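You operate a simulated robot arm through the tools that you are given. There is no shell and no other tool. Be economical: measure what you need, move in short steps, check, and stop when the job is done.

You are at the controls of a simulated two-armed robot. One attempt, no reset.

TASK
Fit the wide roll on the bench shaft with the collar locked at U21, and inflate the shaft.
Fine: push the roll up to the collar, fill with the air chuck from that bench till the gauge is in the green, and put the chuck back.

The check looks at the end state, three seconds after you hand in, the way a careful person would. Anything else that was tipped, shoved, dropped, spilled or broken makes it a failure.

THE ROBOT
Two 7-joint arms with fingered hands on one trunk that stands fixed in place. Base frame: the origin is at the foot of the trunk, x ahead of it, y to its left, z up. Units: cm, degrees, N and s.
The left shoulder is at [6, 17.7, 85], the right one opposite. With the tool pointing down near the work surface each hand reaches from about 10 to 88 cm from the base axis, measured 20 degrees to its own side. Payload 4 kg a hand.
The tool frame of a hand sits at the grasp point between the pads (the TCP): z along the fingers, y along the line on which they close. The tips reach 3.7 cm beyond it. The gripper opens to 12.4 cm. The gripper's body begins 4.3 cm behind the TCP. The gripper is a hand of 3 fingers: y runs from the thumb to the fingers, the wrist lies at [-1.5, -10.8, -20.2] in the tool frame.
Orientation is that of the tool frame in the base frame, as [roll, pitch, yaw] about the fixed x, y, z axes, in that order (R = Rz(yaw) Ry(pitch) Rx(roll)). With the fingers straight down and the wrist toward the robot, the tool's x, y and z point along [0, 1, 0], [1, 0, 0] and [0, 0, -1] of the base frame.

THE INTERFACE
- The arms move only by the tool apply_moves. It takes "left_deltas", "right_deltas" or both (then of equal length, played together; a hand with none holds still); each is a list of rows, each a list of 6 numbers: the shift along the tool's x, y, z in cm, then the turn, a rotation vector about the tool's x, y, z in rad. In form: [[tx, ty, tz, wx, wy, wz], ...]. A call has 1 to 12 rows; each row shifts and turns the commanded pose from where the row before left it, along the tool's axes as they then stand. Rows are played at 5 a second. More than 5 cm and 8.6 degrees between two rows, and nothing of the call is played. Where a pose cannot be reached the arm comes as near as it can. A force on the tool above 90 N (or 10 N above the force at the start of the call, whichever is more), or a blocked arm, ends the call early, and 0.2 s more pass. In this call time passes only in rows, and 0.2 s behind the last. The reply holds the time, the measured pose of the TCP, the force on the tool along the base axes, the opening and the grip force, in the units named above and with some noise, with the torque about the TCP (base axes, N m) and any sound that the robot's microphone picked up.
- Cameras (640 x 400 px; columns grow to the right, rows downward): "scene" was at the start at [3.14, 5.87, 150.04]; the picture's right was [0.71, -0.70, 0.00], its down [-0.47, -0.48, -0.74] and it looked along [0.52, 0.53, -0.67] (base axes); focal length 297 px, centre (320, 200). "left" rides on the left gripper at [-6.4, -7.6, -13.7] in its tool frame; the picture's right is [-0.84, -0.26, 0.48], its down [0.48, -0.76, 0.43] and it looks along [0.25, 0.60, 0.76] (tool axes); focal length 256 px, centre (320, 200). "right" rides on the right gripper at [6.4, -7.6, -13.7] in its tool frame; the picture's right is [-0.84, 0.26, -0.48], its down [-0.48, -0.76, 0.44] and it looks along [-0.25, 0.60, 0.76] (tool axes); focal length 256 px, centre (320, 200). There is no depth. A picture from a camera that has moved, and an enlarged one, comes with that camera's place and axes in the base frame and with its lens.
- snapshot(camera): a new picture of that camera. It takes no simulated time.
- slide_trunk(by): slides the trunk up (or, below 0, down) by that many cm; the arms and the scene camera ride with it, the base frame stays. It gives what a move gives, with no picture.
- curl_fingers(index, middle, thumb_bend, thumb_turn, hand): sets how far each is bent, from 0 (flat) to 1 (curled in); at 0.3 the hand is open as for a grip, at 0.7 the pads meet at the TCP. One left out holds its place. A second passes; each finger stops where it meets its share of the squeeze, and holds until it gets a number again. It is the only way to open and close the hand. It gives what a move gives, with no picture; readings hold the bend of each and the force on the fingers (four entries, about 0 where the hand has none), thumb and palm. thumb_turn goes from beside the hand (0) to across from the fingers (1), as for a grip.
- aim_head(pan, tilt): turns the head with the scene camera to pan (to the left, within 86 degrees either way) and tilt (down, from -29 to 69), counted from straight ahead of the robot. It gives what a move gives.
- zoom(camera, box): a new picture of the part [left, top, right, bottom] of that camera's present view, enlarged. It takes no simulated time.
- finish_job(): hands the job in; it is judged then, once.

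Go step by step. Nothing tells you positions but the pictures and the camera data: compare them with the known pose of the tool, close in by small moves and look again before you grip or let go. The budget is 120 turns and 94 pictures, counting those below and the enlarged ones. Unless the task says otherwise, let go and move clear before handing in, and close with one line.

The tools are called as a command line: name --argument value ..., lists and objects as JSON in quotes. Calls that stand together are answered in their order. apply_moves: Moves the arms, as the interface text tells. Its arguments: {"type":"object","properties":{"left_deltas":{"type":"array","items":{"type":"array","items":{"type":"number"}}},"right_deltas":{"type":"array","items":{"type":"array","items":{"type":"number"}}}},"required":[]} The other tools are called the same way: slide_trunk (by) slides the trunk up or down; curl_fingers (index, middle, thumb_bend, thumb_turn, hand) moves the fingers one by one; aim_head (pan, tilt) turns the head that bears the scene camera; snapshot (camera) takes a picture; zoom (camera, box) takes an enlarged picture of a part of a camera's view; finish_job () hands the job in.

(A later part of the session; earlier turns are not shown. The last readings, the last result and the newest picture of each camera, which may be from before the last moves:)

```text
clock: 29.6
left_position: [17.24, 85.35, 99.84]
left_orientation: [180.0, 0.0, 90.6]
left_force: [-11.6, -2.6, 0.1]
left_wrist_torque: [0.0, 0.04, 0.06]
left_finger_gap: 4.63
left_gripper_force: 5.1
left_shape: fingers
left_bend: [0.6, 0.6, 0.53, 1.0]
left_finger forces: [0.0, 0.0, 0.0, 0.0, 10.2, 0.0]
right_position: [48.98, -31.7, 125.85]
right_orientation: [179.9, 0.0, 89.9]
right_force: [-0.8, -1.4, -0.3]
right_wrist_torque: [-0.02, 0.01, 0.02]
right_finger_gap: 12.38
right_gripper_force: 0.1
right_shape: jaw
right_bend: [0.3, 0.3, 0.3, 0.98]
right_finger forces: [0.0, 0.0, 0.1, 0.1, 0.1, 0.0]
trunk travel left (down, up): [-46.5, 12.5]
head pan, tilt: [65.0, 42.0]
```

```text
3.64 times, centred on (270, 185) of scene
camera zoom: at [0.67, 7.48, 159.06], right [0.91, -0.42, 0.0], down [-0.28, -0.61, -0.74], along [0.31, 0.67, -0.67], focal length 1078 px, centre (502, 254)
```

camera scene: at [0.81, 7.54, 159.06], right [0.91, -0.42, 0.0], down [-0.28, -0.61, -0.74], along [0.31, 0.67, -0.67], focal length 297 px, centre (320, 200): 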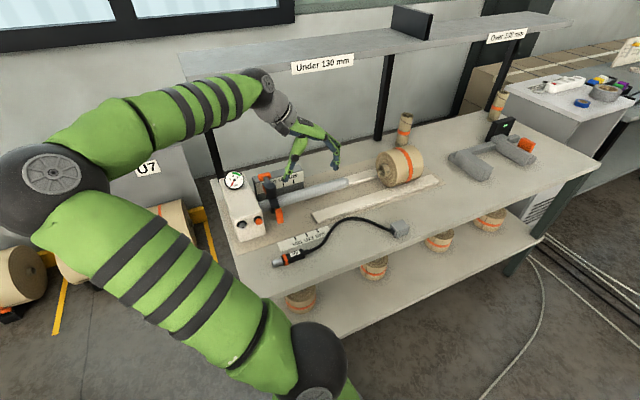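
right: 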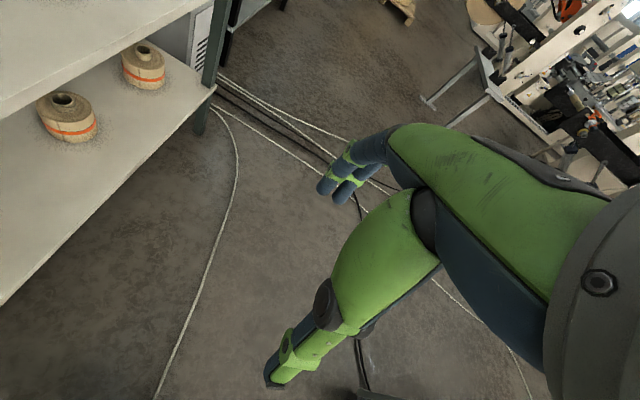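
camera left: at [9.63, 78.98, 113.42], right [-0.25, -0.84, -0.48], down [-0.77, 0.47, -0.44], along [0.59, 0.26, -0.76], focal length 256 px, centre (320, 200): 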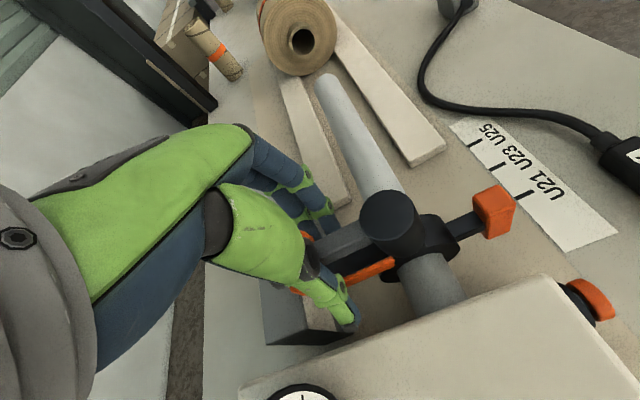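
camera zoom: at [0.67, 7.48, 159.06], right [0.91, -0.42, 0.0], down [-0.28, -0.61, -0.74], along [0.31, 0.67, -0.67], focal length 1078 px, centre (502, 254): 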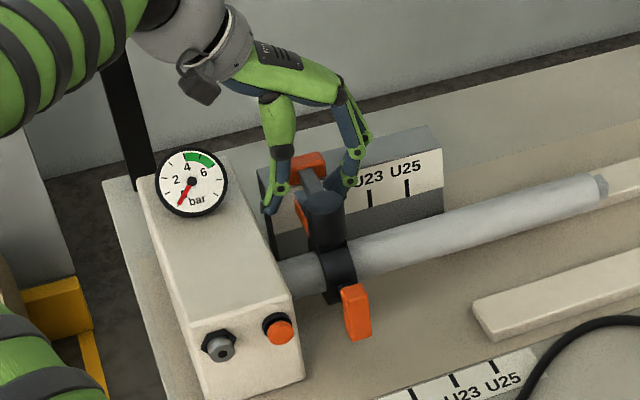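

The thumb's 10 N clockwise push didn't move the lever. I'll ease the thumb off and swing counter-clockwise with the fingers, arcing around the boss axis.

curl_fingers --hand "left" --thumb_bend 0.48

apply_moves --left_deltas '[[0, -0.7, 0, 0, 0, -0.06], [0, -0.6, 0, 0, 0, -0.12], [0, -0.6, 0, 0, 0, -0.12], [0, -0.6, 0, 0, 0, -0.12], [0, -0.6, 0, 0, 0, -0.12]]'

snapshot --camera "left"

zoom --camera "scene" --box '[210, 130, 330, 240]'

```text
clock: 30.6
left_position: [17.3, 85.39, 99.78]
left_orientation: [-180.0, 0.1, 90.6]
left_force: [-0.6, 0.3, -0.1]
left_wrist_torque: [-0.02, -0.02, -0.04]
left_finger_gap: 5.03
left_gripper_force: 0.1
left_shape: fingers
left_bend: [0.6, 0.6, 0.48, 1.0]
left_finger forces: [0.0, 0.0, 0.0, 0.0, 0.1, 0.1]
right_position: [49.08, -31.63, 125.69]
right_orientation: [-180.0, 0.0, 89.9]
right_force: [1.0, 0.3, -0.7]
right_wrist_torque: [0.01, 0.01, 0.0]
right_finger_gap: 12.36
right_gripper_force: 0.1
right_shape: jaw
right_bend: [0.3, 0.3, 0.3, 0.98]
right_finger forces: [0.0, 0.1, 0.0, 0.0, 0.0, 0.1]
trunk travel left (down, up): [-46.5, 12.5]
head pan, tilt: [65.0, 42.0]
```

```text
clock: 31.8
left_position: [14.28, 84.9, 99.73]
left_orientation: [-179.9, 0.1, 121.7]
left_force: [3.5, -1.7, 1.4]
left_wrist_torque: [-0.09, 0.07, -0.14]
left_finger_gap: 4.89
left_gripper_force: 3.2
left_shape: fingers
left_bend: [0.6, 0.59, 0.48, 1.0]
left_finger forces: [2.0, 1.6, 0.0, 0.2, 2.9, 0.0]
right_position: [49.16, -31.69, 125.77]
right_orientation: [179.9, 0.0, 89.9]
right_force: [0.3, 0.3, -0.2]
right_wrist_torque: [0.0, -0.01, 0.02]
right_finger_gap: 12.39
right_gripper_force: 0.0
right_shape: jaw
right_bend: [0.3, 0.3, 0.3, 0.98]
right_finger forces: [0.0, 0.0, 0.0, 0.0, 0.0, 0.0]
trunk travel left (down, up): [-46.5, 12.5]
head pan, tilt: [65.0, 42.0]
```

```text
62 pictures are left
camera left: at [11.19, 75.52, 113.44], right [0.22, -0.85, -0.48], down [-0.9, 0.01, -0.43], along [0.37, 0.53, -0.76], focal length 256 px, centre (320, 200)
```

left: 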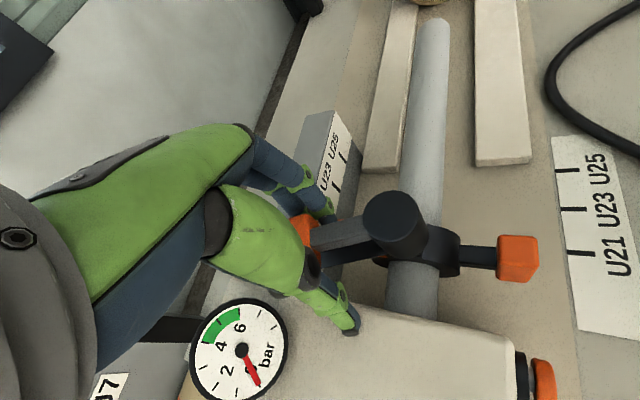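

```text
3.64 times, centred on (270, 185) of scene
camera zoom: at [0.85, 7.45, 159.06], right [0.91, -0.42, 0.0], down [-0.28, -0.61, -0.74], along [0.31, 0.67, -0.67], focal length 1078 px, centre (502, 254)
```

zoom: 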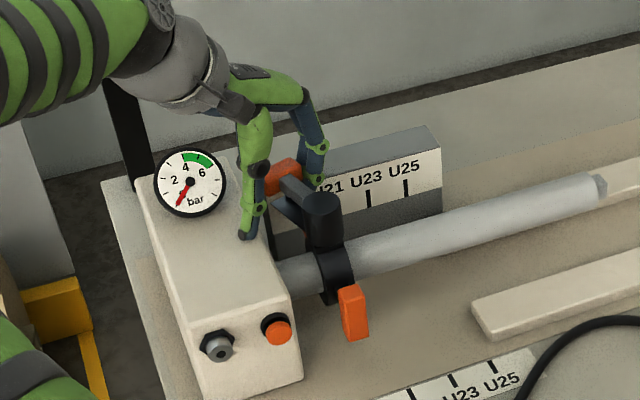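

The lever turns freely counter-clockwise (about 25° so far at 3 N), so it is unlocking. I'll swing it further.

apply_moves --left_deltas '[[0, -0.65, 0, 0, 0, -0.13], [0, -0.65, 0, 0, 0, -0.13], [0, -0.65, 0, 0, 0, -0.13], [0, -0.65, 0, 0, 0, -0.13], [0, -0.65, 0, 0, 0, -0.13]]'

snapshot --camera "left"

zoom --camera "scene" --box '[210, 130, 330, 240]'

```text
clock: 33.0
left_position: [12.3, 82.51, 100.08]
left_orientation: [-179.9, 0.0, 158.9]
left_force: [7.5, -1.4, -1.3]
left_wrist_torque: [-0.14, -0.16, -0.25]
left_finger_gap: 5.01
left_gripper_force: 5.4
left_shape: fingers
left_bend: [0.6, 0.59, 0.48, 1.0]
left_finger forces: [3.8, 5.4, 0.0, 0.0, 0.8, 0.0]
right_position: [49.26, -31.69, 125.75]
right_orientation: [-180.0, 0.0, 89.9]
right_force: [-0.5, 0.3, 0.6]
right_wrist_torque: [-0.03, 0.01, -0.01]
right_finger_gap: 12.38
right_gripper_force: 0.0
right_shape: jaw
right_bend: [0.3, 0.3, 0.3, 0.98]
right_finger forces: [0.0, 0.1, 0.0, 0.0, 0.0, 0.1]
trunk travel left (down, up): [-46.5, 12.5]
head pan, tilt: [65.0, 42.0]
```

```text
60 pictures are left
camera left: at [15.41, 73.27, 113.49], right [0.69, -0.54, -0.48], down [-0.72, -0.54, -0.43], along [-0.02, 0.65, -0.76], focal length 256 px, centre (320, 200)
```

left: 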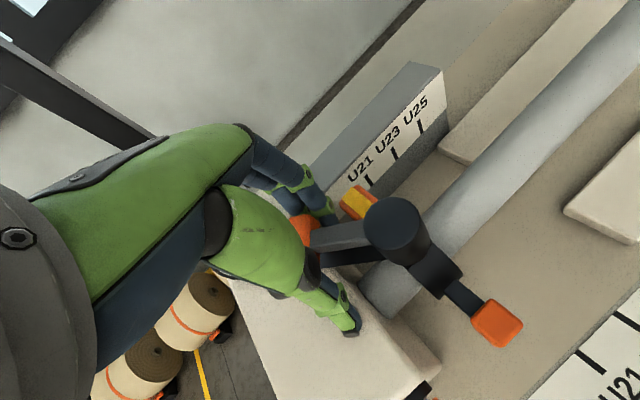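

```text
3.64 times, centred on (270, 185) of scene
camera zoom: at [0.95, 7.5, 159.06], right [0.91, -0.42, 0.0], down [-0.28, -0.61, -0.74], along [0.31, 0.67, -0.67], focal length 1078 px, centre (502, 254)
```

zoom: 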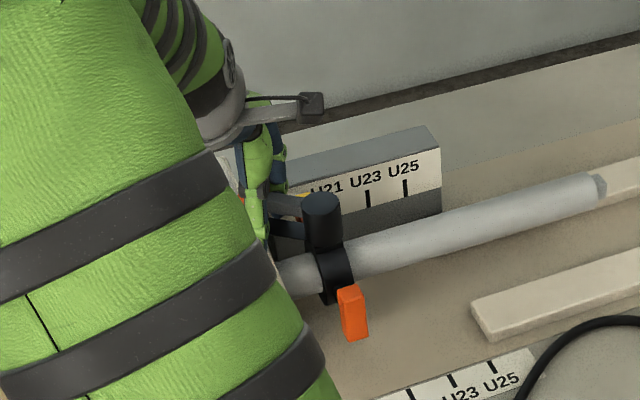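

The lever is now swung about 60°. I'll lift off, turn the hand back to yaw 90, and push the boss from its −x side with the thumb.

curl_fingers --hand "left" --index 0.48 --middle 0.48 --thumb_bend 0.48

apply_moves --left_deltas '[[0, 0, -3, 0, 0, 0], [0, 0, -3, 0, 0, 0], [-2.75, -0.45, 0, 0, 0, 0], [-2.75, -0.45, 0, 0, 0, 0], [0, 0, 0, 0, 0, 0.149], [0, 0, 0, 0, 0, 0.149], [0, 0, 0, 0, 0, 0.149], [0, 0, 0, 0, 0, 0.149], [0, 0, 0, 0, 0, 0.149], [0, 0, 0, 0, 0, 0.149], [0, 0, 0, 0, 0, 0.149], [0, 0, 0, 0, 0, 0.149]]'

snapshot --camera "left"

zoom --camera "scene" --box '[210, 130, 330, 240]'

```text
clock: 34.0
left_position: [12.04, 82.52, 100.04]
left_orientation: [-179.8, 0.1, 158.7]
left_force: [-0.7, 0.1, 0.6]
left_wrist_torque: [-0.02, 0.01, -0.04]
left_finger_gap: 6.8
left_gripper_force: 0.1
left_shape: fingers
left_bend: [0.48, 0.48, 0.48, 1.0]
left_finger forces: [0.1, 0.0, 0.0, 0.0, 0.9, 0.0]
right_position: [49.13, -31.57, 125.68]
right_orientation: [179.9, 0.0, 89.9]
right_force: [-0.5, 0.3, 0.0]
right_wrist_torque: [-0.04, 0.0, -0.01]
right_finger_gap: 12.4
right_gripper_force: 0.2
right_shape: jaw
right_bend: [0.3, 0.3, 0.3, 0.98]
right_finger forces: [0.0, 0.0, 0.0, 0.0, 0.0, 0.1]
trunk travel left (down, up): [-46.5, 12.5]
head pan, tilt: [65.0, 42.0]
```

```text
clock: 36.6
left_position: [16.82, 79.71, 105.89]
left_orientation: [179.9, 0.0, 90.4]
left_force: [-0.4, -0.5, -0.2]
left_wrist_torque: [-0.02, 0.01, 0.0]
left_finger_gap: 6.8
left_gripper_force: 0.0
left_shape: fingers
left_bend: [0.48, 0.48, 0.48, 1.0]
left_finger forces: [0.0, 0.0, 0.0, 0.1, 0.1, 0.0]
right_position: [49.17, -31.53, 125.75]
right_orientation: [180.0, 0.0, 89.8]
right_force: [0.7, 1.0, -0.3]
right_wrist_torque: [0.0, -0.04, 0.02]
right_finger_gap: 12.38
right_gripper_force: 0.1
right_shape: jaw
right_bend: [0.3, 0.3, 0.3, 0.98]
right_finger forces: [0.1, 0.1, 0.0, 0.1, 0.1, 0.0]
trunk travel left (down, up): [-46.5, 12.5]
head pan, tilt: [65.0, 42.0]
```

```text
58 pictures are left
camera left: at [9.29, 73.4, 119.43], right [-0.25, -0.84, -0.48], down [-0.76, 0.48, -0.44], along [0.6, 0.26, -0.76], focal length 256 px, centre (320, 200)
```

left: 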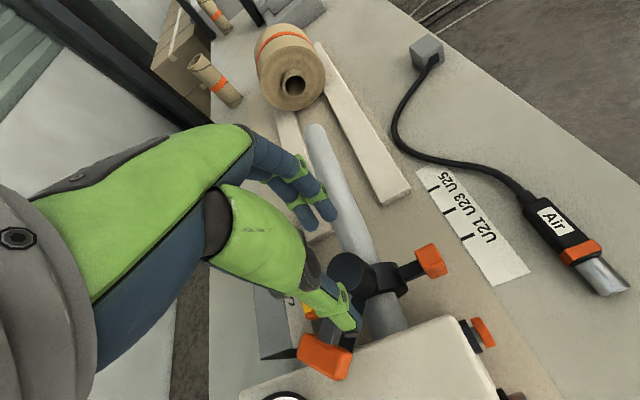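

```text
3.64 times, centred on (270, 185) of scene
camera zoom: at [0.8, 7.54, 159.06], right [0.91, -0.42, 0.0], down [-0.28, -0.61, -0.74], along [0.31, 0.67, -0.67], focal length 1078 px, centre (502, 254)
```

zoom: 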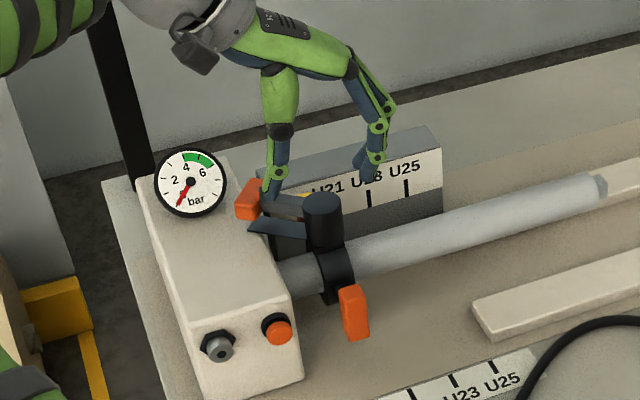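

The lever now points toward −x. I'll descend so the thumb is on the −x side of the boss, just in front of the bar, and push in +x.

apply_moves --left_deltas '[[-0.4, 0.3, 2.5, 0, 0, 0], [0, 0, 2.5, 0, 0, 0], [0, 0, 2.2, 0, 0, 0]]'

apply_moves --left_deltas '[[0, 0.5, 0, 0, 0, 0], [0, 0.5, 0, 0, 0, 0], [0, 0.5, 0, 0, 0, 0], [0, 0.5, 0, 0, 0, 0], [0, 0.3, 0, 0, 0, 0]]'

zoom --camera "scene" --box '[210, 130, 330, 240]'

```text
clock: 37.4
left_position: [17.29, 79.26, 98.79]
left_orientation: [-180.0, 0.1, 90.4]
left_force: [0.3, 0.9, -0.3]
left_wrist_torque: [-0.02, 0.0, 0.03]
left_finger_gap: 6.84
left_gripper_force: 0.1
left_shape: fingers
left_bend: [0.48, 0.48, 0.48, 1.0]
left_finger forces: [0.0, 0.0, 0.1, 0.1, 0.0, 0.0]
right_position: [49.17, -31.52, 125.73]
right_orientation: [-180.0, 0.0, 89.9]
right_force: [0.2, 0.0, 0.1]
right_wrist_torque: [0.01, -0.01, 0.0]
right_finger_gap: 12.36
right_gripper_force: 0.0
right_shape: jaw
right_bend: [0.3, 0.3, 0.3, 0.98]
right_finger forces: [0.0, 0.0, 0.0, 0.0, 0.1, 0.1]
trunk travel left (down, up): [-46.5, 12.5]
head pan, tilt: [65.0, 42.0]
```

```text
clock: 38.6
left_position: [19.37, 79.24, 98.77]
left_orientation: [179.9, 0.1, 90.5]
left_force: [-1.0, -2.0, 0.1]
left_wrist_torque: [0.04, 0.01, 0.04]
left_finger_gap: 6.91
left_gripper_force: 1.5
left_shape: fingers
left_bend: [0.48, 0.48, 0.48, 0.99]
left_finger forces: [0.1, 0.0, 0.0, 0.0, 1.8, 0.1]
right_position: [49.11, -31.67, 125.66]
right_orientation: [-180.0, 0.0, 89.9]
right_force: [0.4, 0.1, 0.3]
right_wrist_torque: [0.04, -0.02, 0.02]
right_finger_gap: 12.35
right_gripper_force: 0.1
right_shape: jaw
right_bend: [0.3, 0.3, 0.3, 0.98]
right_finger forces: [0.0, 0.0, 0.0, 0.1, 0.0, 0.0]
trunk travel left (down, up): [-46.5, 12.5]
head pan, tilt: [65.0, 42.0]
```

```text
3.64 times, centred on (270, 185) of scene
camera zoom: at [0.79, 7.47, 159.07], right [0.91, -0.42, 0.0], down [-0.28, -0.61, -0.74], along [0.31, 0.67, -0.67], focal length 1078 px, centre (502, 254)
```

zoom: 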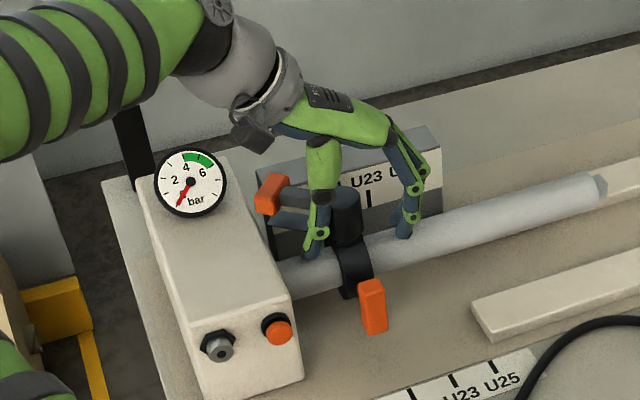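

The collar slides at under 2 N, so it's unlocked, and it has moved about 2 cm. I'll lift and back off to take a head-on view of the rear pointer against U21.

apply_moves --left_deltas '[[0, -0.5, 0, 0, 0, 0], [0, 0, -4, 0, 0, 0], [0, 0, -4, 0, 0, 0], [-4, -1.5, 0, 0, 0, 0], [-4, -1.5, 0, 0, 0, -0.14], [-3, -1.5, 0, 0, 0, -0.14]]'

apply_moves --left_deltas '[[0, 0, 0, 0, 0, -0.14], [0, 0, 0, 0, 0, -0.14], [0, 0, 0, 0, 0, -0.14], [0, 0, 0, 0, 0, -0.14], [0, 0, 0, 0, 0, -0.14], [0, 0, 0, 0, 0, -0.14], [0, 0, 0, 0, 0, -0.14], [0, 0, 0, 0, 0, -0.14], [0, 0, 0, 0, 0, -0.14]]'

snapshot --camera "left"

```text
clock: 40.0
left_position: [15.06, 67.95, 106.58]
left_orientation: [-179.9, 0.0, 106.6]
left_force: [0.3, -0.6, 0.6]
left_wrist_torque: [-0.02, 0.01, -0.01]
left_finger_gap: 6.85
left_gripper_force: 0.0
left_shape: fingers
left_bend: [0.48, 0.48, 0.48, 1.0]
left_finger forces: [0.1, 0.0, 0.0, 0.0, 0.0, 0.1]
right_position: [49.2, -31.66, 125.66]
right_orientation: [179.9, -0.1, 89.9]
right_force: [0.6, 0.0, -0.6]
right_wrist_torque: [-0.01, 0.02, 0.02]
right_finger_gap: 12.37
right_gripper_force: 0.2
right_shape: jaw
right_bend: [0.3, 0.3, 0.3, 0.98]
right_finger forces: [0.1, 0.1, 0.1, 0.0, 0.0, 0.1]
trunk travel left (down, up): [-46.5, 12.5]
head pan, tilt: [65.0, 42.0]
```

```text
clock: 42.0
left_position: [15.0, 68.03, 106.73]
left_orientation: [-179.9, 0.1, 178.8]
left_force: [-0.3, -0.1, 0.3]
left_wrist_torque: [0.01, 0.0, 0.0]
left_finger_gap: 6.87
left_gripper_force: 0.1
left_shape: fingers
left_bend: [0.48, 0.48, 0.48, 1.0]
left_finger forces: [0.0, 0.1, 0.0, 0.1, 0.0, 0.0]
right_position: [49.18, -31.66, 125.68]
right_orientation: [180.0, 0.0, 90.0]
right_force: [0.1, -0.4, 0.4]
right_wrist_torque: [0.0, 0.02, 0.0]
right_finger_gap: 12.37
right_gripper_force: 0.1
right_shape: jaw
right_bend: [0.3, 0.3, 0.3, 0.98]
right_finger forces: [0.0, 0.0, 0.0, 0.0, 0.0, 0.0]
trunk travel left (down, up): [-46.5, 12.5]
head pan, tilt: [65.0, 42.0]
```

```text
55 pictures are left
camera left: at [21.23, 60.46, 120.24], right [0.83, -0.28, -0.48], down [-0.5, -0.75, -0.43], along [-0.24, 0.6, -0.76], focal length 256 px, centre (320, 200)
```

left: 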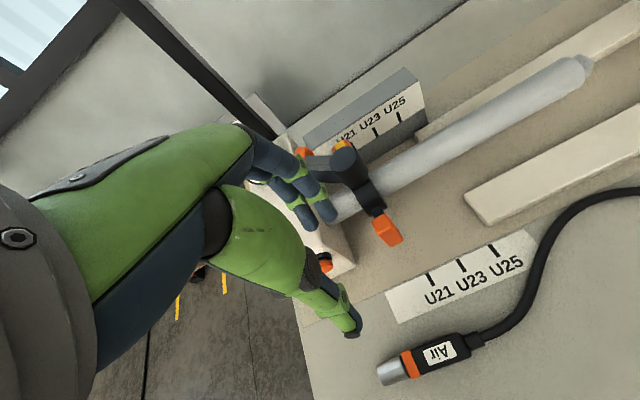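

zoom --camera "left" --box '[290, 90, 450, 190]'

zoom --camera "left" --box '[340, 170, 500, 330]'

```text
4.00 times, centred on (370, 140) of left
camera zoom: at [21.23, 60.46, 120.24], right [0.83, -0.28, -0.48], down [-0.5, -0.75, -0.43], along [-0.24, 0.6, -0.76], focal length 1024 px, centre (120, 440)
```

zoom: 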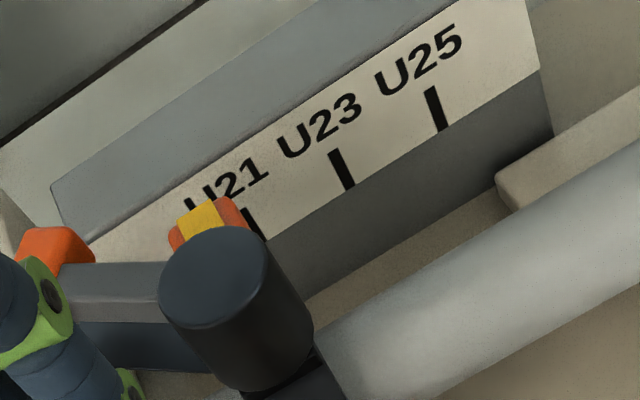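

```text
2.50 times, centred on (420, 250) of left
camera zoom: at [21.23, 60.46, 120.24], right [0.83, -0.28, -0.48], down [-0.5, -0.75, -0.43], along [-0.24, 0.6, -0.76], focal length 640 px, centre (70, 75)
```

zoom: 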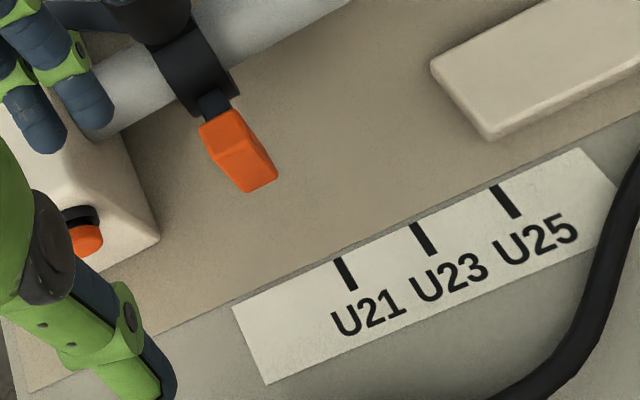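

The rear index (yellow stripe) and boss read about 1.25 cm short of U21, consistently with the front pointer. I'll return to the pushing pose and push that much further.

apply_moves --left_deltas '[[0, 0, 0, 0, 0, 0.14], [0, 0, 0, 0, 0, 0.14], [0, 0, 0, 0, 0, 0.14], [0, 0, 0, 0, 0, 0.14], [0, 0, 0, 0, 0, 0.14], [0, 0, 0, 0, 0, 0.14], [0, 0, 0, 0, 0, 0.14], [0, 0, 0, 0, 0, 0.14], [0, 0, 0, 0, 0, 0.14], [0, 0, 0, 0, 0, 0.14], [0, 0, 0, 0, 0, 0.14]]'

apply_moves --left_deltas '[[3.8, 1.1, 0, 0, 0, 0], [3.8, 1.1, 0, 0, 0, 0], [3.6, 1.1, 0, 0, 0, 0], [0, 0, 3, 0, 0, 0], [0, 0, 2.5, 0, 0, 0], [0, 0, 2.3, 0, 0, 0], [0, 0.4, 0, 0, 0, 0], [0, 0.5, 0, 0, 0, 0], [0, 0.5, 0, 0, 0, 0], [0, 0.5, 0, 0, 0, 0]]'

zoom --camera "scene" --box '[210, 130, 330, 240]'

```text
clock: 44.4
left_position: [15.01, 68.06, 106.63]
left_orientation: [180.0, 0.0, 90.3]
left_force: [0.3, 0.1, -0.3]
left_wrist_torque: [0.02, 0.01, 0.01]
left_finger_gap: 6.85
left_gripper_force: 0.1
left_shape: fingers
left_bend: [0.48, 0.48, 0.48, 1.0]
left_finger forces: [0.0, 0.0, 0.0, 0.1, 0.0, 0.0]
right_position: [49.17, -31.52, 125.81]
right_orientation: [180.0, -0.1, 89.9]
right_force: [-0.7, 0.1, 0.9]
right_wrist_torque: [-0.03, 0.01, 0.01]
right_finger_gap: 12.36
right_gripper_force: 0.0
right_shape: jaw
right_bend: [0.3, 0.3, 0.3, 0.98]
right_finger forces: [0.1, 0.0, 0.0, 0.1, 0.0, 0.1]
trunk travel left (down, up): [-46.5, 12.5]
head pan, tilt: [65.0, 42.0]
```

```text
clock: 46.6
left_position: [20.14, 79.26, 99.01]
left_orientation: [-180.0, 0.1, 90.6]
left_force: [-1.1, -0.2, 0.8]
left_wrist_torque: [0.0, 0.02, -0.02]
left_finger_gap: 6.91
left_gripper_force: 0.4
left_shape: fingers
left_bend: [0.48, 0.48, 0.48, 1.0]
left_finger forces: [0.0, 0.0, 0.0, 0.0, 0.9, 0.0]
right_position: [49.16, -31.73, 125.67]
right_orientation: [179.9, 0.0, 89.9]
right_force: [-0.5, -0.3, -0.2]
right_wrist_torque: [-0.02, -0.01, 0.04]
right_finger_gap: 12.36
right_gripper_force: 0.0
right_shape: jaw
right_bend: [0.3, 0.3, 0.3, 0.98]
right_finger forces: [0.0, 0.0, 0.0, 0.0, 0.1, 0.0]
trunk travel left (down, up): [-46.5, 12.5]
head pan, tilt: [65.0, 42.0]
```

```text
3.64 times, centred on (270, 185) of scene
camera zoom: at [0.81, 7.49, 159.07], right [0.91, -0.42, 0.0], down [-0.28, -0.61, -0.74], along [0.31, 0.67, -0.67], focal length 1078 px, centre (502, 254)
```

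zoom: 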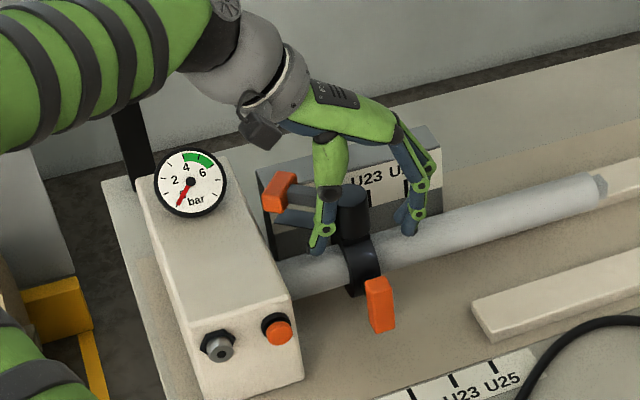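

About 0.5 cm more to push; then I'll lift off and take the head-on view again with the camera at x≈19.8.

apply_moves --left_deltas '[[0, 0.3, 0, 0, 0, 0], [0, 0.2, 0, 0, 0, 0], [0, -0.6, 0, 0, 0, 0], [0, 0, -4, 0, 0, 0], [0, 0, -3.8, 0, 0, 0], [-3.7, -2, 0, 0, 0, 0], [-3.7, -2, 0, 0, 0, -0.14], [-3.7, -2, 0, 0, 0, -0.14]]'

apply_moves --left_deltas '[[0, 0, 0, 0, 0, -0.14], [0, 0, 0, 0, 0, -0.14], [0, 0, 0, 0, 0, -0.14], [0, 0, 0, 0, 0, -0.14], [0, 0, 0, 0, 0, -0.14], [0, 0, 0, 0, 0, -0.14], [0, 0, 0, 0, 0, -0.14], [0, 0, 0, 0, 0, -0.14], [0, 0, 0, 0, 0, -0.14]]'

zoom --camera "left" --box '[300, 80, 540, 300]'

```text
clock: 48.4
left_position: [14.63, 67.72, 106.92]
left_orientation: [180.0, 0.1, 106.6]
left_force: [-0.3, 0.2, 0.6]
left_wrist_torque: [0.01, 0.0, -0.02]
left_finger_gap: 6.88
left_gripper_force: 0.0
left_shape: fingers
left_bend: [0.48, 0.48, 0.48, 1.0]
left_finger forces: [0.0, 0.0, 0.0, 0.0, 0.1, 0.1]
right_position: [49.14, -31.8, 125.81]
right_orientation: [-179.9, -0.1, 89.8]
right_force: [-0.4, 0.3, 0.4]
right_wrist_torque: [0.01, 0.01, 0.0]
right_finger_gap: 12.39
right_gripper_force: 0.2
right_shape: jaw
right_bend: [0.3, 0.3, 0.3, 0.98]
right_finger forces: [0.0, 0.0, 0.0, 0.0, 0.0, 0.1]
trunk travel left (down, up): [-46.5, 12.5]
head pan, tilt: [65.0, 42.0]
```

```text
clock: 50.4
left_position: [14.76, 68.0, 106.69]
left_orientation: [-179.8, 0.0, 178.6]
left_force: [0.4, 0.0, -0.4]
left_wrist_torque: [-0.02, -0.01, 0.0]
left_finger_gap: 6.85
left_gripper_force: 0.0
left_shape: fingers
left_bend: [0.48, 0.48, 0.48, 1.0]
left_finger forces: [0.0, 0.0, 0.0, 0.0, 0.0, 0.1]
right_position: [49.19, -31.51, 125.64]
right_orientation: [179.9, 0.0, 90.0]
right_force: [0.0, 0.2, -0.1]
right_wrist_torque: [0.01, 0.01, -0.03]
right_finger_gap: 12.39
right_gripper_force: 0.0
right_shape: jaw
right_bend: [0.3, 0.3, 0.3, 0.98]
right_finger forces: [0.0, 0.0, 0.0, 0.1, 0.1, 0.1]
trunk travel left (down, up): [-46.5, 12.5]
head pan, tilt: [65.0, 42.0]
```

```text
1.82 times, centred on (420, 190) of left
camera zoom: at [20.9, 60.38, 120.25], right [0.83, -0.28, -0.48], down [-0.5, -0.75, -0.43], along [-0.24, 0.6, -0.76], focal length 465 px, centre (138, 218)
```

zoom: 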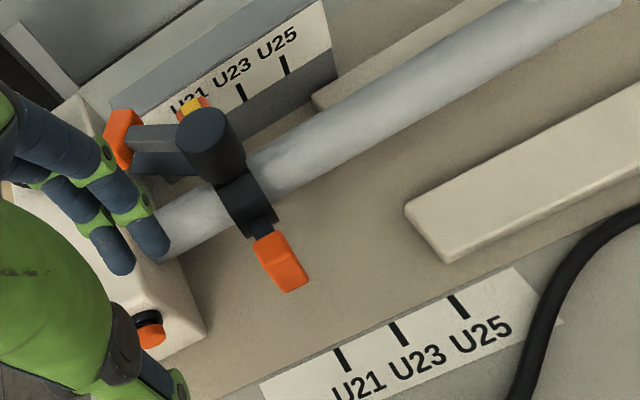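

Now it looks near U21. A tight zoom on each pointer to check the residual.

zoom --camera "left" --box '[350, 90, 440, 146]'

zoom --camera "scene" --box '[240, 160, 330, 260]'

```text
7.11 times, centred on (395, 118) of left
camera zoom: at [20.9, 60.38, 120.25], right [0.83, -0.28, -0.48], down [-0.5, -0.75, -0.43], along [-0.24, 0.6, -0.76], focal length 1820 px, centre (-213, 783)
```

zoom: 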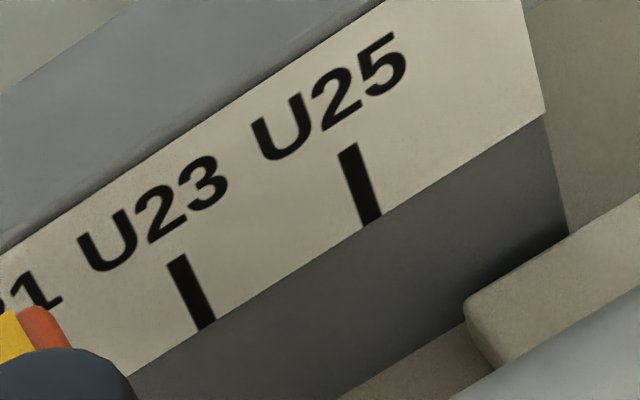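

```text
4.00 times, centred on (285, 210) of scene
camera zoom: at [0.84, 7.5, 159.06], right [0.91, -0.42, 0.0], down [-0.28, -0.61, -0.74], along [0.31, 0.67, -0.67], focal length 1186 px, centre (460, 160)
```

zoom: 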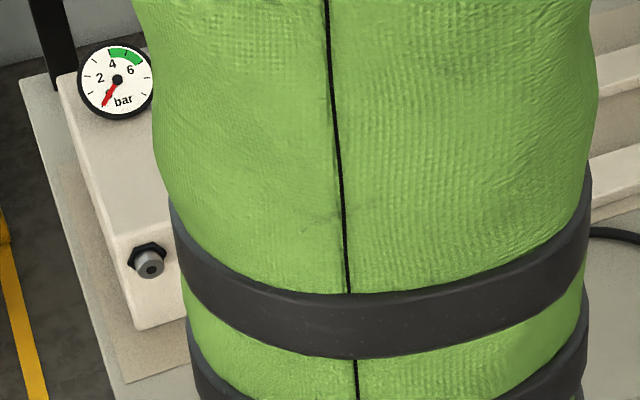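

zoom --camera "left" --box '[325, 115, 389, 155]'

zoom --camera "left" --box '[370, 200, 466, 290]'

```text
10.00 times, centred on (357, 135) of left
camera zoom: at [20.9, 60.38, 120.25], right [0.83, -0.28, -0.48], down [-0.5, -0.75, -0.43], along [-0.24, 0.6, -0.76], focal length 2560 px, centre (-50, 850)
```

zoom: 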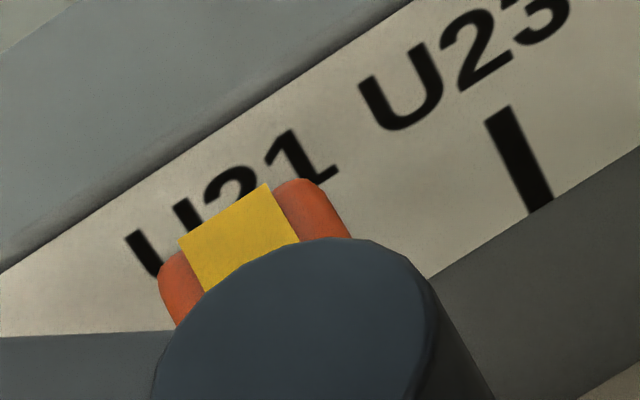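

```text
4.44 times, centred on (418, 245) of left
camera zoom: at [20.9, 60.38, 120.25], right [0.83, -0.28, -0.48], down [-0.5, -0.75, -0.43], along [-0.24, 0.6, -0.76], focal length 1138 px, centre (-116, 0)
```

zoom: 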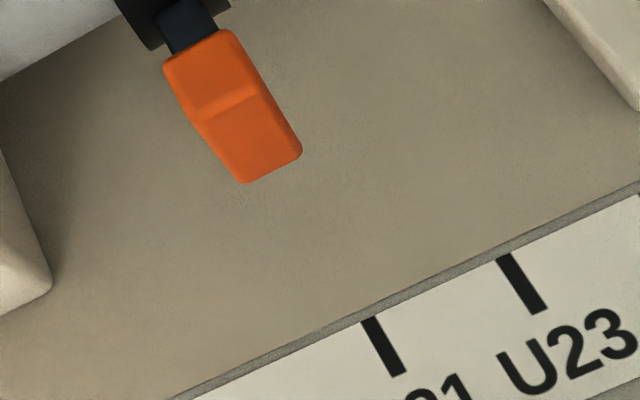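

Front and rear pointers are within about 1 mm of U21. Now I'll go to the lever with the hand at yaw ~159 and swing it clockwise back to lock.

apply_moves --left_deltas '[[0, 0, 0, 0, 0, 0.12], [0, 0, 0, 0, 0, 0.12], [0, 0, 0, 0, 0, 0.102], [1.25, 3.27, 0, 0, 0, 0], [1.25, 3.27, 0, 0, 0, 0], [1.25, 3.27, 0, 0, 0, 0], [1.25, 3.27, 0, 0, 0, 0], [0, 0, 1.5, 0, 0, 0]]'

snapshot --camera "left"

```text
clock: 52.2
left_position: [14.61, 81.95, 105.23]
left_orientation: [-179.9, 0.0, 159.2]
left_force: [0.3, -0.3, -0.2]
left_wrist_torque: [0.0, 0.0, -0.03]
left_finger_gap: 6.87
left_gripper_force: 0.1
left_shape: fingers
left_bend: [0.48, 0.48, 0.48, 1.0]
left_finger forces: [0.0, 0.0, 0.0, 0.0, 0.0, 0.0]
right_position: [49.06, -31.64, 125.81]
right_orientation: [-180.0, 0.0, 90.0]
right_force: [-0.9, 0.8, -0.7]
right_wrist_torque: [0.03, 0.0, 0.0]
right_finger_gap: 12.37
right_gripper_force: 0.0
right_shape: jaw
right_bend: [0.3, 0.3, 0.3, 0.98]
right_finger forces: [0.0, 0.1, 0.0, 0.0, 0.0, 0.0]
trunk travel left (down, up): [-46.5, 12.5]
head pan, tilt: [65.0, 42.0]
```

```text
46 pictures are left
camera left: at [17.89, 72.7, 118.76], right [0.69, -0.54, -0.48], down [-0.72, -0.54, -0.43], along [-0.03, 0.65, -0.76], focal length 256 px, centre (320, 200)
```

left: 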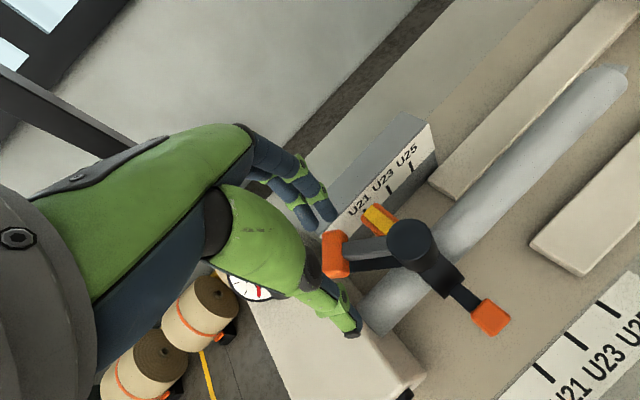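

The lever tip is nearer the fingers than the thumb. I'll re-centre the hand on the bar (yaw ~142) before descending.

apply_moves --left_deltas '[[0, 0, 0, 0, 0, 0.15], [0, 0, 0, 0, 0, 0.147], [0, 1.6, 0, 0, 0, 0], [0, 0, 2.6, 0, 0, 0], [0, 0, 2.6, 0, 0, 0]]'

apply_moves --left_deltas '[[0, 0.65, 0, 0, 0, 0.13], [0, 0.65, 0, 0, 0, 0.13], [0, 0.65, 0, 0, 0, 0.13], [0, 0.65, 0, 0, 0, 0.13], [0, 0.65, 0, 0, 0, 0.13]]'

snapshot --camera "left"

```text
clock: 53.4
left_position: [15.71, 83.03, 99.96]
left_orientation: [-179.8, 0.1, 142.0]
left_force: [-0.1, 0.6, -0.5]
left_wrist_torque: [0.02, -0.03, 0.02]
left_finger_gap: 6.84
left_gripper_force: 0.0
left_shape: fingers
left_bend: [0.48, 0.48, 0.48, 1.0]
left_finger forces: [0.0, 0.0, 0.1, 0.0, 0.0, 0.1]
right_position: [49.26, -31.63, 125.8]
right_orientation: [-180.0, 0.0, 90.1]
right_force: [-0.2, 0.5, 0.2]
right_wrist_torque: [0.01, 0.01, 0.0]
right_finger_gap: 12.37
right_gripper_force: 0.1
right_shape: jaw
right_bend: [0.3, 0.3, 0.3, 0.98]
right_finger forces: [0.0, 0.0, 0.0, 0.1, 0.0, 0.0]
trunk travel left (down, up): [-46.5, 12.5]
head pan, tilt: [65.0, 42.0]
```

```text
clock: 54.6
left_position: [18.27, 85.21, 100.2]
left_orientation: [180.0, 0.1, 104.7]
left_force: [-1.3, -1.5, -0.7]
left_wrist_torque: [0.02, -0.04, 0.01]
left_finger_gap: 7.02
left_gripper_force: 0.1
left_shape: fingers
left_bend: [0.48, 0.48, 0.48, 0.99]
left_finger forces: [0.1, 0.0, 0.0, 0.0, 1.7, 0.1]
right_position: [49.29, -31.67, 125.8]
right_orientation: [180.0, -0.1, 89.9]
right_force: [-0.1, -0.6, 0.7]
right_wrist_torque: [0.0, 0.01, -0.04]
right_finger_gap: 12.41
right_gripper_force: 0.0
right_shape: jaw
right_bend: [0.3, 0.3, 0.3, 0.98]
right_finger forces: [0.1, 0.0, 0.0, 0.1, 0.1, 0.0]
trunk travel left (down, up): [-46.5, 12.5]
head pan, tilt: [65.0, 42.0]
```

```text
45 pictures are left
camera left: at [12.46, 77.11, 113.7], right [-0.04, -0.88, -0.48], down [-0.86, 0.27, -0.44], along [0.51, 0.4, -0.76], focal length 256 px, centre (320, 200)
```

left: 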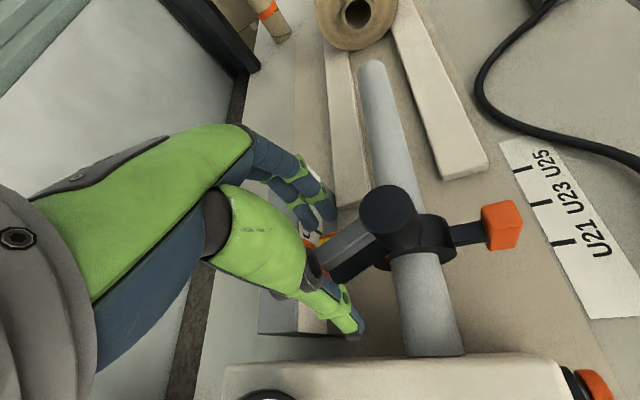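

The lever is swinging back with about 1.7 N. I'll continue clockwise until it meets firm resistance.

apply_moves --left_deltas '[[0, 0.6, 0, 0, 0, 0.12], [0, 0.6, 0, 0, 0, 0.12], [0, 0.5, 0, 0, 0, 0.05], [0, 0.5, 0, 0, 0, 0.05]]'

snapshot --camera "left"

```text
clock: 55.6
left_position: [20.4, 85.41, 99.98]
left_orientation: [180.0, 0.1, 85.3]
left_force: [-1.4, -1.4, 0.8]
left_wrist_torque: [-0.01, 0.03, 0.0]
left_finger_gap: 6.91
left_gripper_force: 0.4
left_shape: fingers
left_bend: [0.48, 0.48, 0.48, 0.99]
left_finger forces: [0.0, 0.0, 0.1, 0.0, 1.2, 0.0]
right_position: [49.11, -31.63, 125.72]
right_orientation: [-180.0, 0.0, 89.9]
right_force: [0.0, 0.5, 0.1]
right_wrist_torque: [0.01, -0.02, -0.02]
right_finger_gap: 12.36
right_gripper_force: 0.1
right_shape: jaw
right_bend: [0.3, 0.3, 0.3, 0.98]
right_finger forces: [0.0, 0.0, 0.0, 0.0, 0.0, 0.0]
trunk travel left (down, up): [-46.5, 12.5]
head pan, tilt: [65.0, 42.0]
```

```text
44 pictures are left
camera left: at [12.29, 79.78, 113.51], right [-0.32, -0.81, -0.48], down [-0.72, 0.54, -0.44], along [0.62, 0.2, -0.76], focal length 256 px, centre (320, 200)
```

left: 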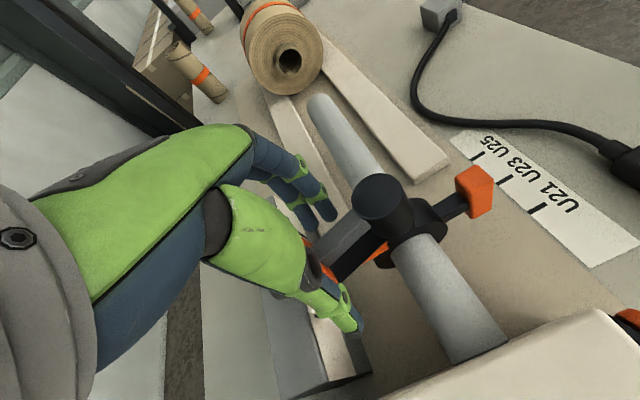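

apply_moves --left_deltas '[[0, 0.4, 0, 0, 0, 0], [0, 0.4, 0, 0, 0, 0], [0, 0.4, 0, 0, 0, 0], [0, 0.4, 0, 0, 0, 0]]'

snapshot --camera "left"

```text
clock: 56.6
left_position: [22.04, 85.27, 99.95]
left_orientation: [179.9, 0.1, 85.4]
left_force: [-2.0, 0.0, 0.9]
left_wrist_torque: [-0.01, 0.03, 0.01]
left_finger_gap: 6.91
left_gripper_force: 0.3
left_shape: fingers
left_bend: [0.48, 0.48, 0.48, 1.0]
left_finger forces: [0.0, 0.1, 0.1, 0.0, 0.8, 0.0]
right_position: [49.33, -31.69, 125.76]
right_orientation: [180.0, 0.0, 90.0]
right_force: [-0.1, -0.3, 1.2]
right_wrist_torque: [0.02, -0.02, 0.01]
right_finger_gap: 12.36
right_gripper_force: 0.0
right_shape: jaw
right_bend: [0.3, 0.3, 0.3, 0.98]
right_finger forces: [0.0, 0.0, 0.0, 0.0, 0.0, 0.0]
trunk travel left (down, up): [-46.5, 12.5]
head pan, tilt: [65.0, 42.0]
```

```text
43 pictures are left
camera left: at [13.88, 79.66, 113.47], right [-0.32, -0.81, -0.48], down [-0.72, 0.54, -0.44], along [0.62, 0.2, -0.76], focal length 256 px, centre (320, 200)
```

left: 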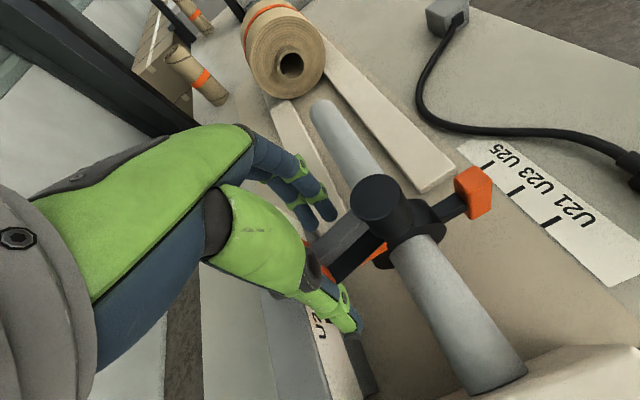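

The lever hasn't reached lock, and the light clamp lets the collar slide with my push (about 1.6 cm past U21). I need a couple: a finger braced on the boss's +x side while the thumb pushes the lever. I'll lift, skew the hand to yaw 60, and straddle.

apply_moves --left_deltas '[[0, -0.7, 0, 0, 0, 0], [0, 0.7, -3, 0, 0, 0], [0, 0, -3, 0, 0, 0], [-2.5, 0.9, 0, 0, 0, 0], [0, 0, 0, 0, 0, 0.145], [0, 0, 0, 0, 0, 0.145], [0, 0, 0, 0, 0, 0.145]]'

curl_fingers --hand "left" --index 0.5 --middle 0.5 --thumb_bend 0.32

snapshot --camera "left"

zoom --camera "scene" --box '[210, 120, 340, 240]'

```text
clock: 58.2
left_position: [22.76, 82.59, 105.95]
left_orientation: [179.9, 0.3, 60.3]
left_force: [-0.6, -0.6, -0.7]
left_wrist_torque: [0.0, 0.01, 0.0]
left_finger_gap: 6.82
left_gripper_force: 0.0
left_shape: fingers
left_bend: [0.48, 0.48, 0.48, 1.0]
left_finger forces: [0.1, 0.0, 0.0, 0.0, 0.0, 0.0]
right_position: [49.17, -31.69, 125.69]
right_orientation: [180.0, 0.1, 89.9]
right_force: [-0.6, 0.1, -0.5]
right_wrist_torque: [0.01, -0.02, 0.01]
right_finger_gap: 12.35
right_gripper_force: 0.1
right_shape: jaw
right_bend: [0.3, 0.3, 0.3, 0.98]
right_finger forces: [0.1, 0.0, 0.0, 0.0, 0.0, 0.0]
trunk travel left (down, up): [-46.5, 12.5]
head pan, tilt: [65.0, 42.0]
```

```text
clock: 59.2
left_position: [22.78, 82.53, 106.02]
left_orientation: [179.9, 0.3, 60.4]
left_force: [-0.2, -0.1, -1.1]
left_wrist_torque: [-0.02, -0.02, 0.03]
left_finger_gap: 8.97
left_gripper_force: 0.1
left_shape: fingers
left_bend: [0.5, 0.5, 0.32, 0.98]
left_finger forces: [0.0, 0.0, 0.0, 0.0, 0.0, 0.0]
right_position: [49.26, -31.61, 125.82]
right_orientation: [179.9, 0.1, 90.0]
right_force: [-0.1, -0.5, -0.2]
right_wrist_torque: [0.01, -0.02, 0.02]
right_finger_gap: 12.39
right_gripper_force: 0.2
right_shape: jaw
right_bend: [0.3, 0.3, 0.3, 0.98]
right_finger forces: [0.0, 0.1, 0.1, 0.0, 0.0, 0.0]
trunk travel left (down, up): [-46.5, 12.5]
head pan, tilt: [65.0, 42.0]
```

```text
42 pictures are left
camera left: at [12.93, 80.91, 119.45], right [-0.64, -0.6, -0.48], down [-0.42, 0.79, -0.44], along [0.64, -0.08, -0.76], focal length 256 px, centre (320, 200)
```

left: 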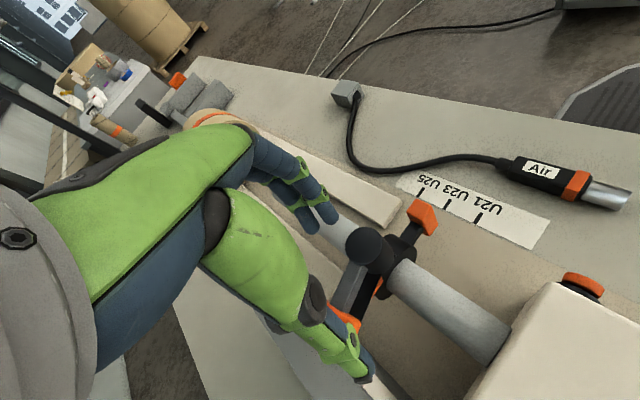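

```text
3.33 times, centred on (275, 180) of scene
camera zoom: at [0.8, 7.48, 159.04], right [0.91, -0.42, 0.0], down [-0.28, -0.61, -0.74], along [0.31, 0.67, -0.67], focal length 989 px, centre (470, 267)
```

zoom: 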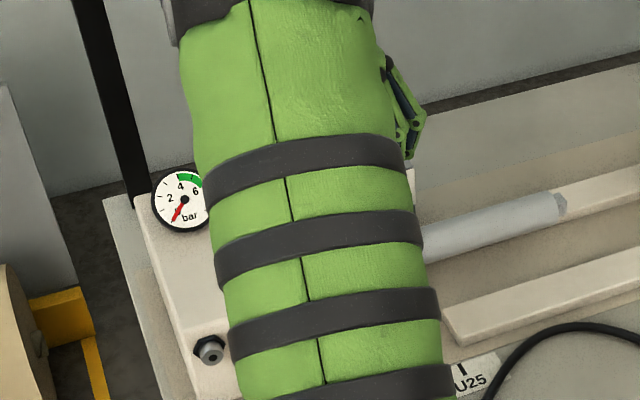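

The boss is at about x≈22 and the lever only ~13° short of straight back. I'll descend and push the boss back in −x with the fingers.

apply_moves --left_deltas '[[0, 0, 3, 0, 0, 0], [0, 0, 3, 0, 0, 0], [-0.25, -0.43, 0, 0, 0, 0], [-0.25, -0.43, 0, 0, 0, 0], [-0.25, -0.43, 0, 0, 0, 0], [-0.25, -0.43, 0, 0, 0, 0], [-0.25, -0.43, 0, 0, 0, 0]]'

snapshot --camera "left"

```text
clock: 60.8
left_position: [20.15, 82.68, 100.05]
left_orientation: [180.0, 0.2, 60.5]
left_force: [0.3, 0.4, 0.1]
left_wrist_torque: [0.01, -0.03, 0.04]
left_finger_gap: 9.06
left_gripper_force: 0.5
left_shape: fingers
left_bend: [0.49, 0.5, 0.32, 0.98]
left_finger forces: [0.8, 0.0, 0.1, 0.1, 0.1, 0.0]
right_position: [49.16, -31.68, 125.76]
right_orientation: [180.0, 0.0, 89.8]
right_force: [0.4, 0.1, -0.6]
right_wrist_torque: [-0.04, -0.01, 0.01]
right_finger_gap: 12.37
right_gripper_force: 0.0
right_shape: jaw
right_bend: [0.3, 0.3, 0.3, 0.98]
right_finger forces: [0.0, 0.1, 0.0, 0.1, 0.0, 0.0]
trunk travel left (down, up): [-46.5, 12.5]
head pan, tilt: [65.0, 42.0]
```

```text
40 pictures are left
camera left: at [10.39, 80.97, 113.53], right [-0.64, -0.6, -0.48], down [-0.42, 0.79, -0.44], along [0.64, -0.07, -0.76], focal length 256 px, centre (320, 200)
```

left: 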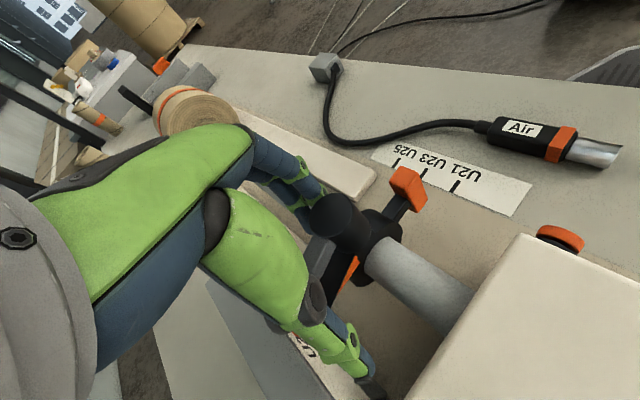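

The boss is about 1 cm right of U21 and the index finger is on it. I'll move 1 cm further in −x, then close the thumb on the lever with the finger as a stop.

apply_moves --left_deltas '[[-0.25, -0.43, 0, 0, 0, 0], [-0.25, -0.43, 0, 0, 0, 0]]'

curl_fingers --hand "left" --thumb_bend 0.5

snapshot --camera "left"

```text
clock: 61.4
left_position: [19.27, 82.71, 100.07]
left_orientation: [180.0, 0.1, 60.4]
left_force: [1.0, -0.6, -0.2]
left_wrist_torque: [0.02, 0.0, 0.04]
left_finger_gap: 9.09
left_gripper_force: 0.8
left_shape: fingers
left_bend: [0.49, 0.5, 0.32, 0.98]
left_finger forces: [1.0, 0.1, 0.1, 0.0, 0.1, 0.1]
right_position: [49.2, -31.64, 125.76]
right_orientation: [-180.0, -0.1, 90.0]
right_force: [0.5, 0.1, 0.1]
right_wrist_torque: [0.02, -0.01, 0.02]
right_finger_gap: 12.38
right_gripper_force: 0.0
right_shape: jaw
right_bend: [0.3, 0.3, 0.3, 0.98]
right_finger forces: [0.0, 0.0, 0.0, 0.1, 0.1, 0.0]
trunk travel left (down, up): [-46.5, 12.5]
head pan, tilt: [65.0, 42.0]
```

```text
clock: 62.4
left_position: [19.16, 82.67, 99.98]
left_orientation: [180.0, 0.1, 60.4]
left_force: [0.8, -0.3, -0.4]
left_wrist_torque: [0.01, -0.04, 0.05]
left_finger_gap: 6.32
left_gripper_force: 0.2
left_shape: fingers
left_bend: [0.49, 0.5, 0.5, 1.0]
left_finger forces: [0.9, 0.0, 0.0, 0.0, 0.0, 0.0]
right_position: [49.21, -31.61, 125.65]
right_orientation: [-179.9, 0.1, 89.9]
right_force: [-0.2, 0.1, -0.3]
right_wrist_torque: [-0.01, -0.02, 0.01]
right_finger_gap: 12.36
right_gripper_force: 0.1
right_shape: jaw
right_bend: [0.3, 0.3, 0.3, 0.98]
right_finger forces: [0.0, 0.0, 0.0, 0.0, 0.0, 0.0]
trunk travel left (down, up): [-46.5, 12.5]
head pan, tilt: [65.0, 42.0]
```

```text
39 pictures are left
camera left: at [9.39, 80.96, 113.51], right [-0.64, -0.6, -0.48], down [-0.42, 0.79, -0.44], along [0.64, -0.07, -0.76], focal length 256 px, centre (320, 200)
```

left: 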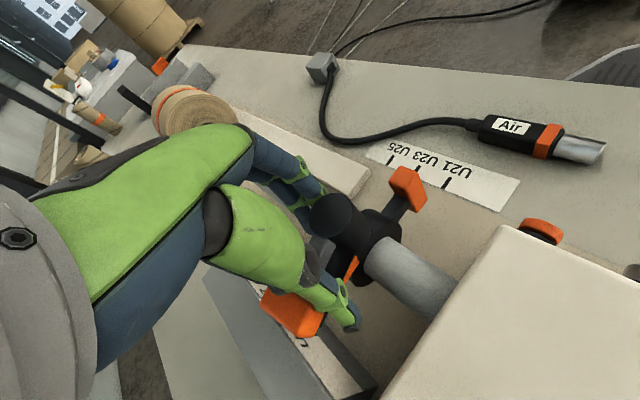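

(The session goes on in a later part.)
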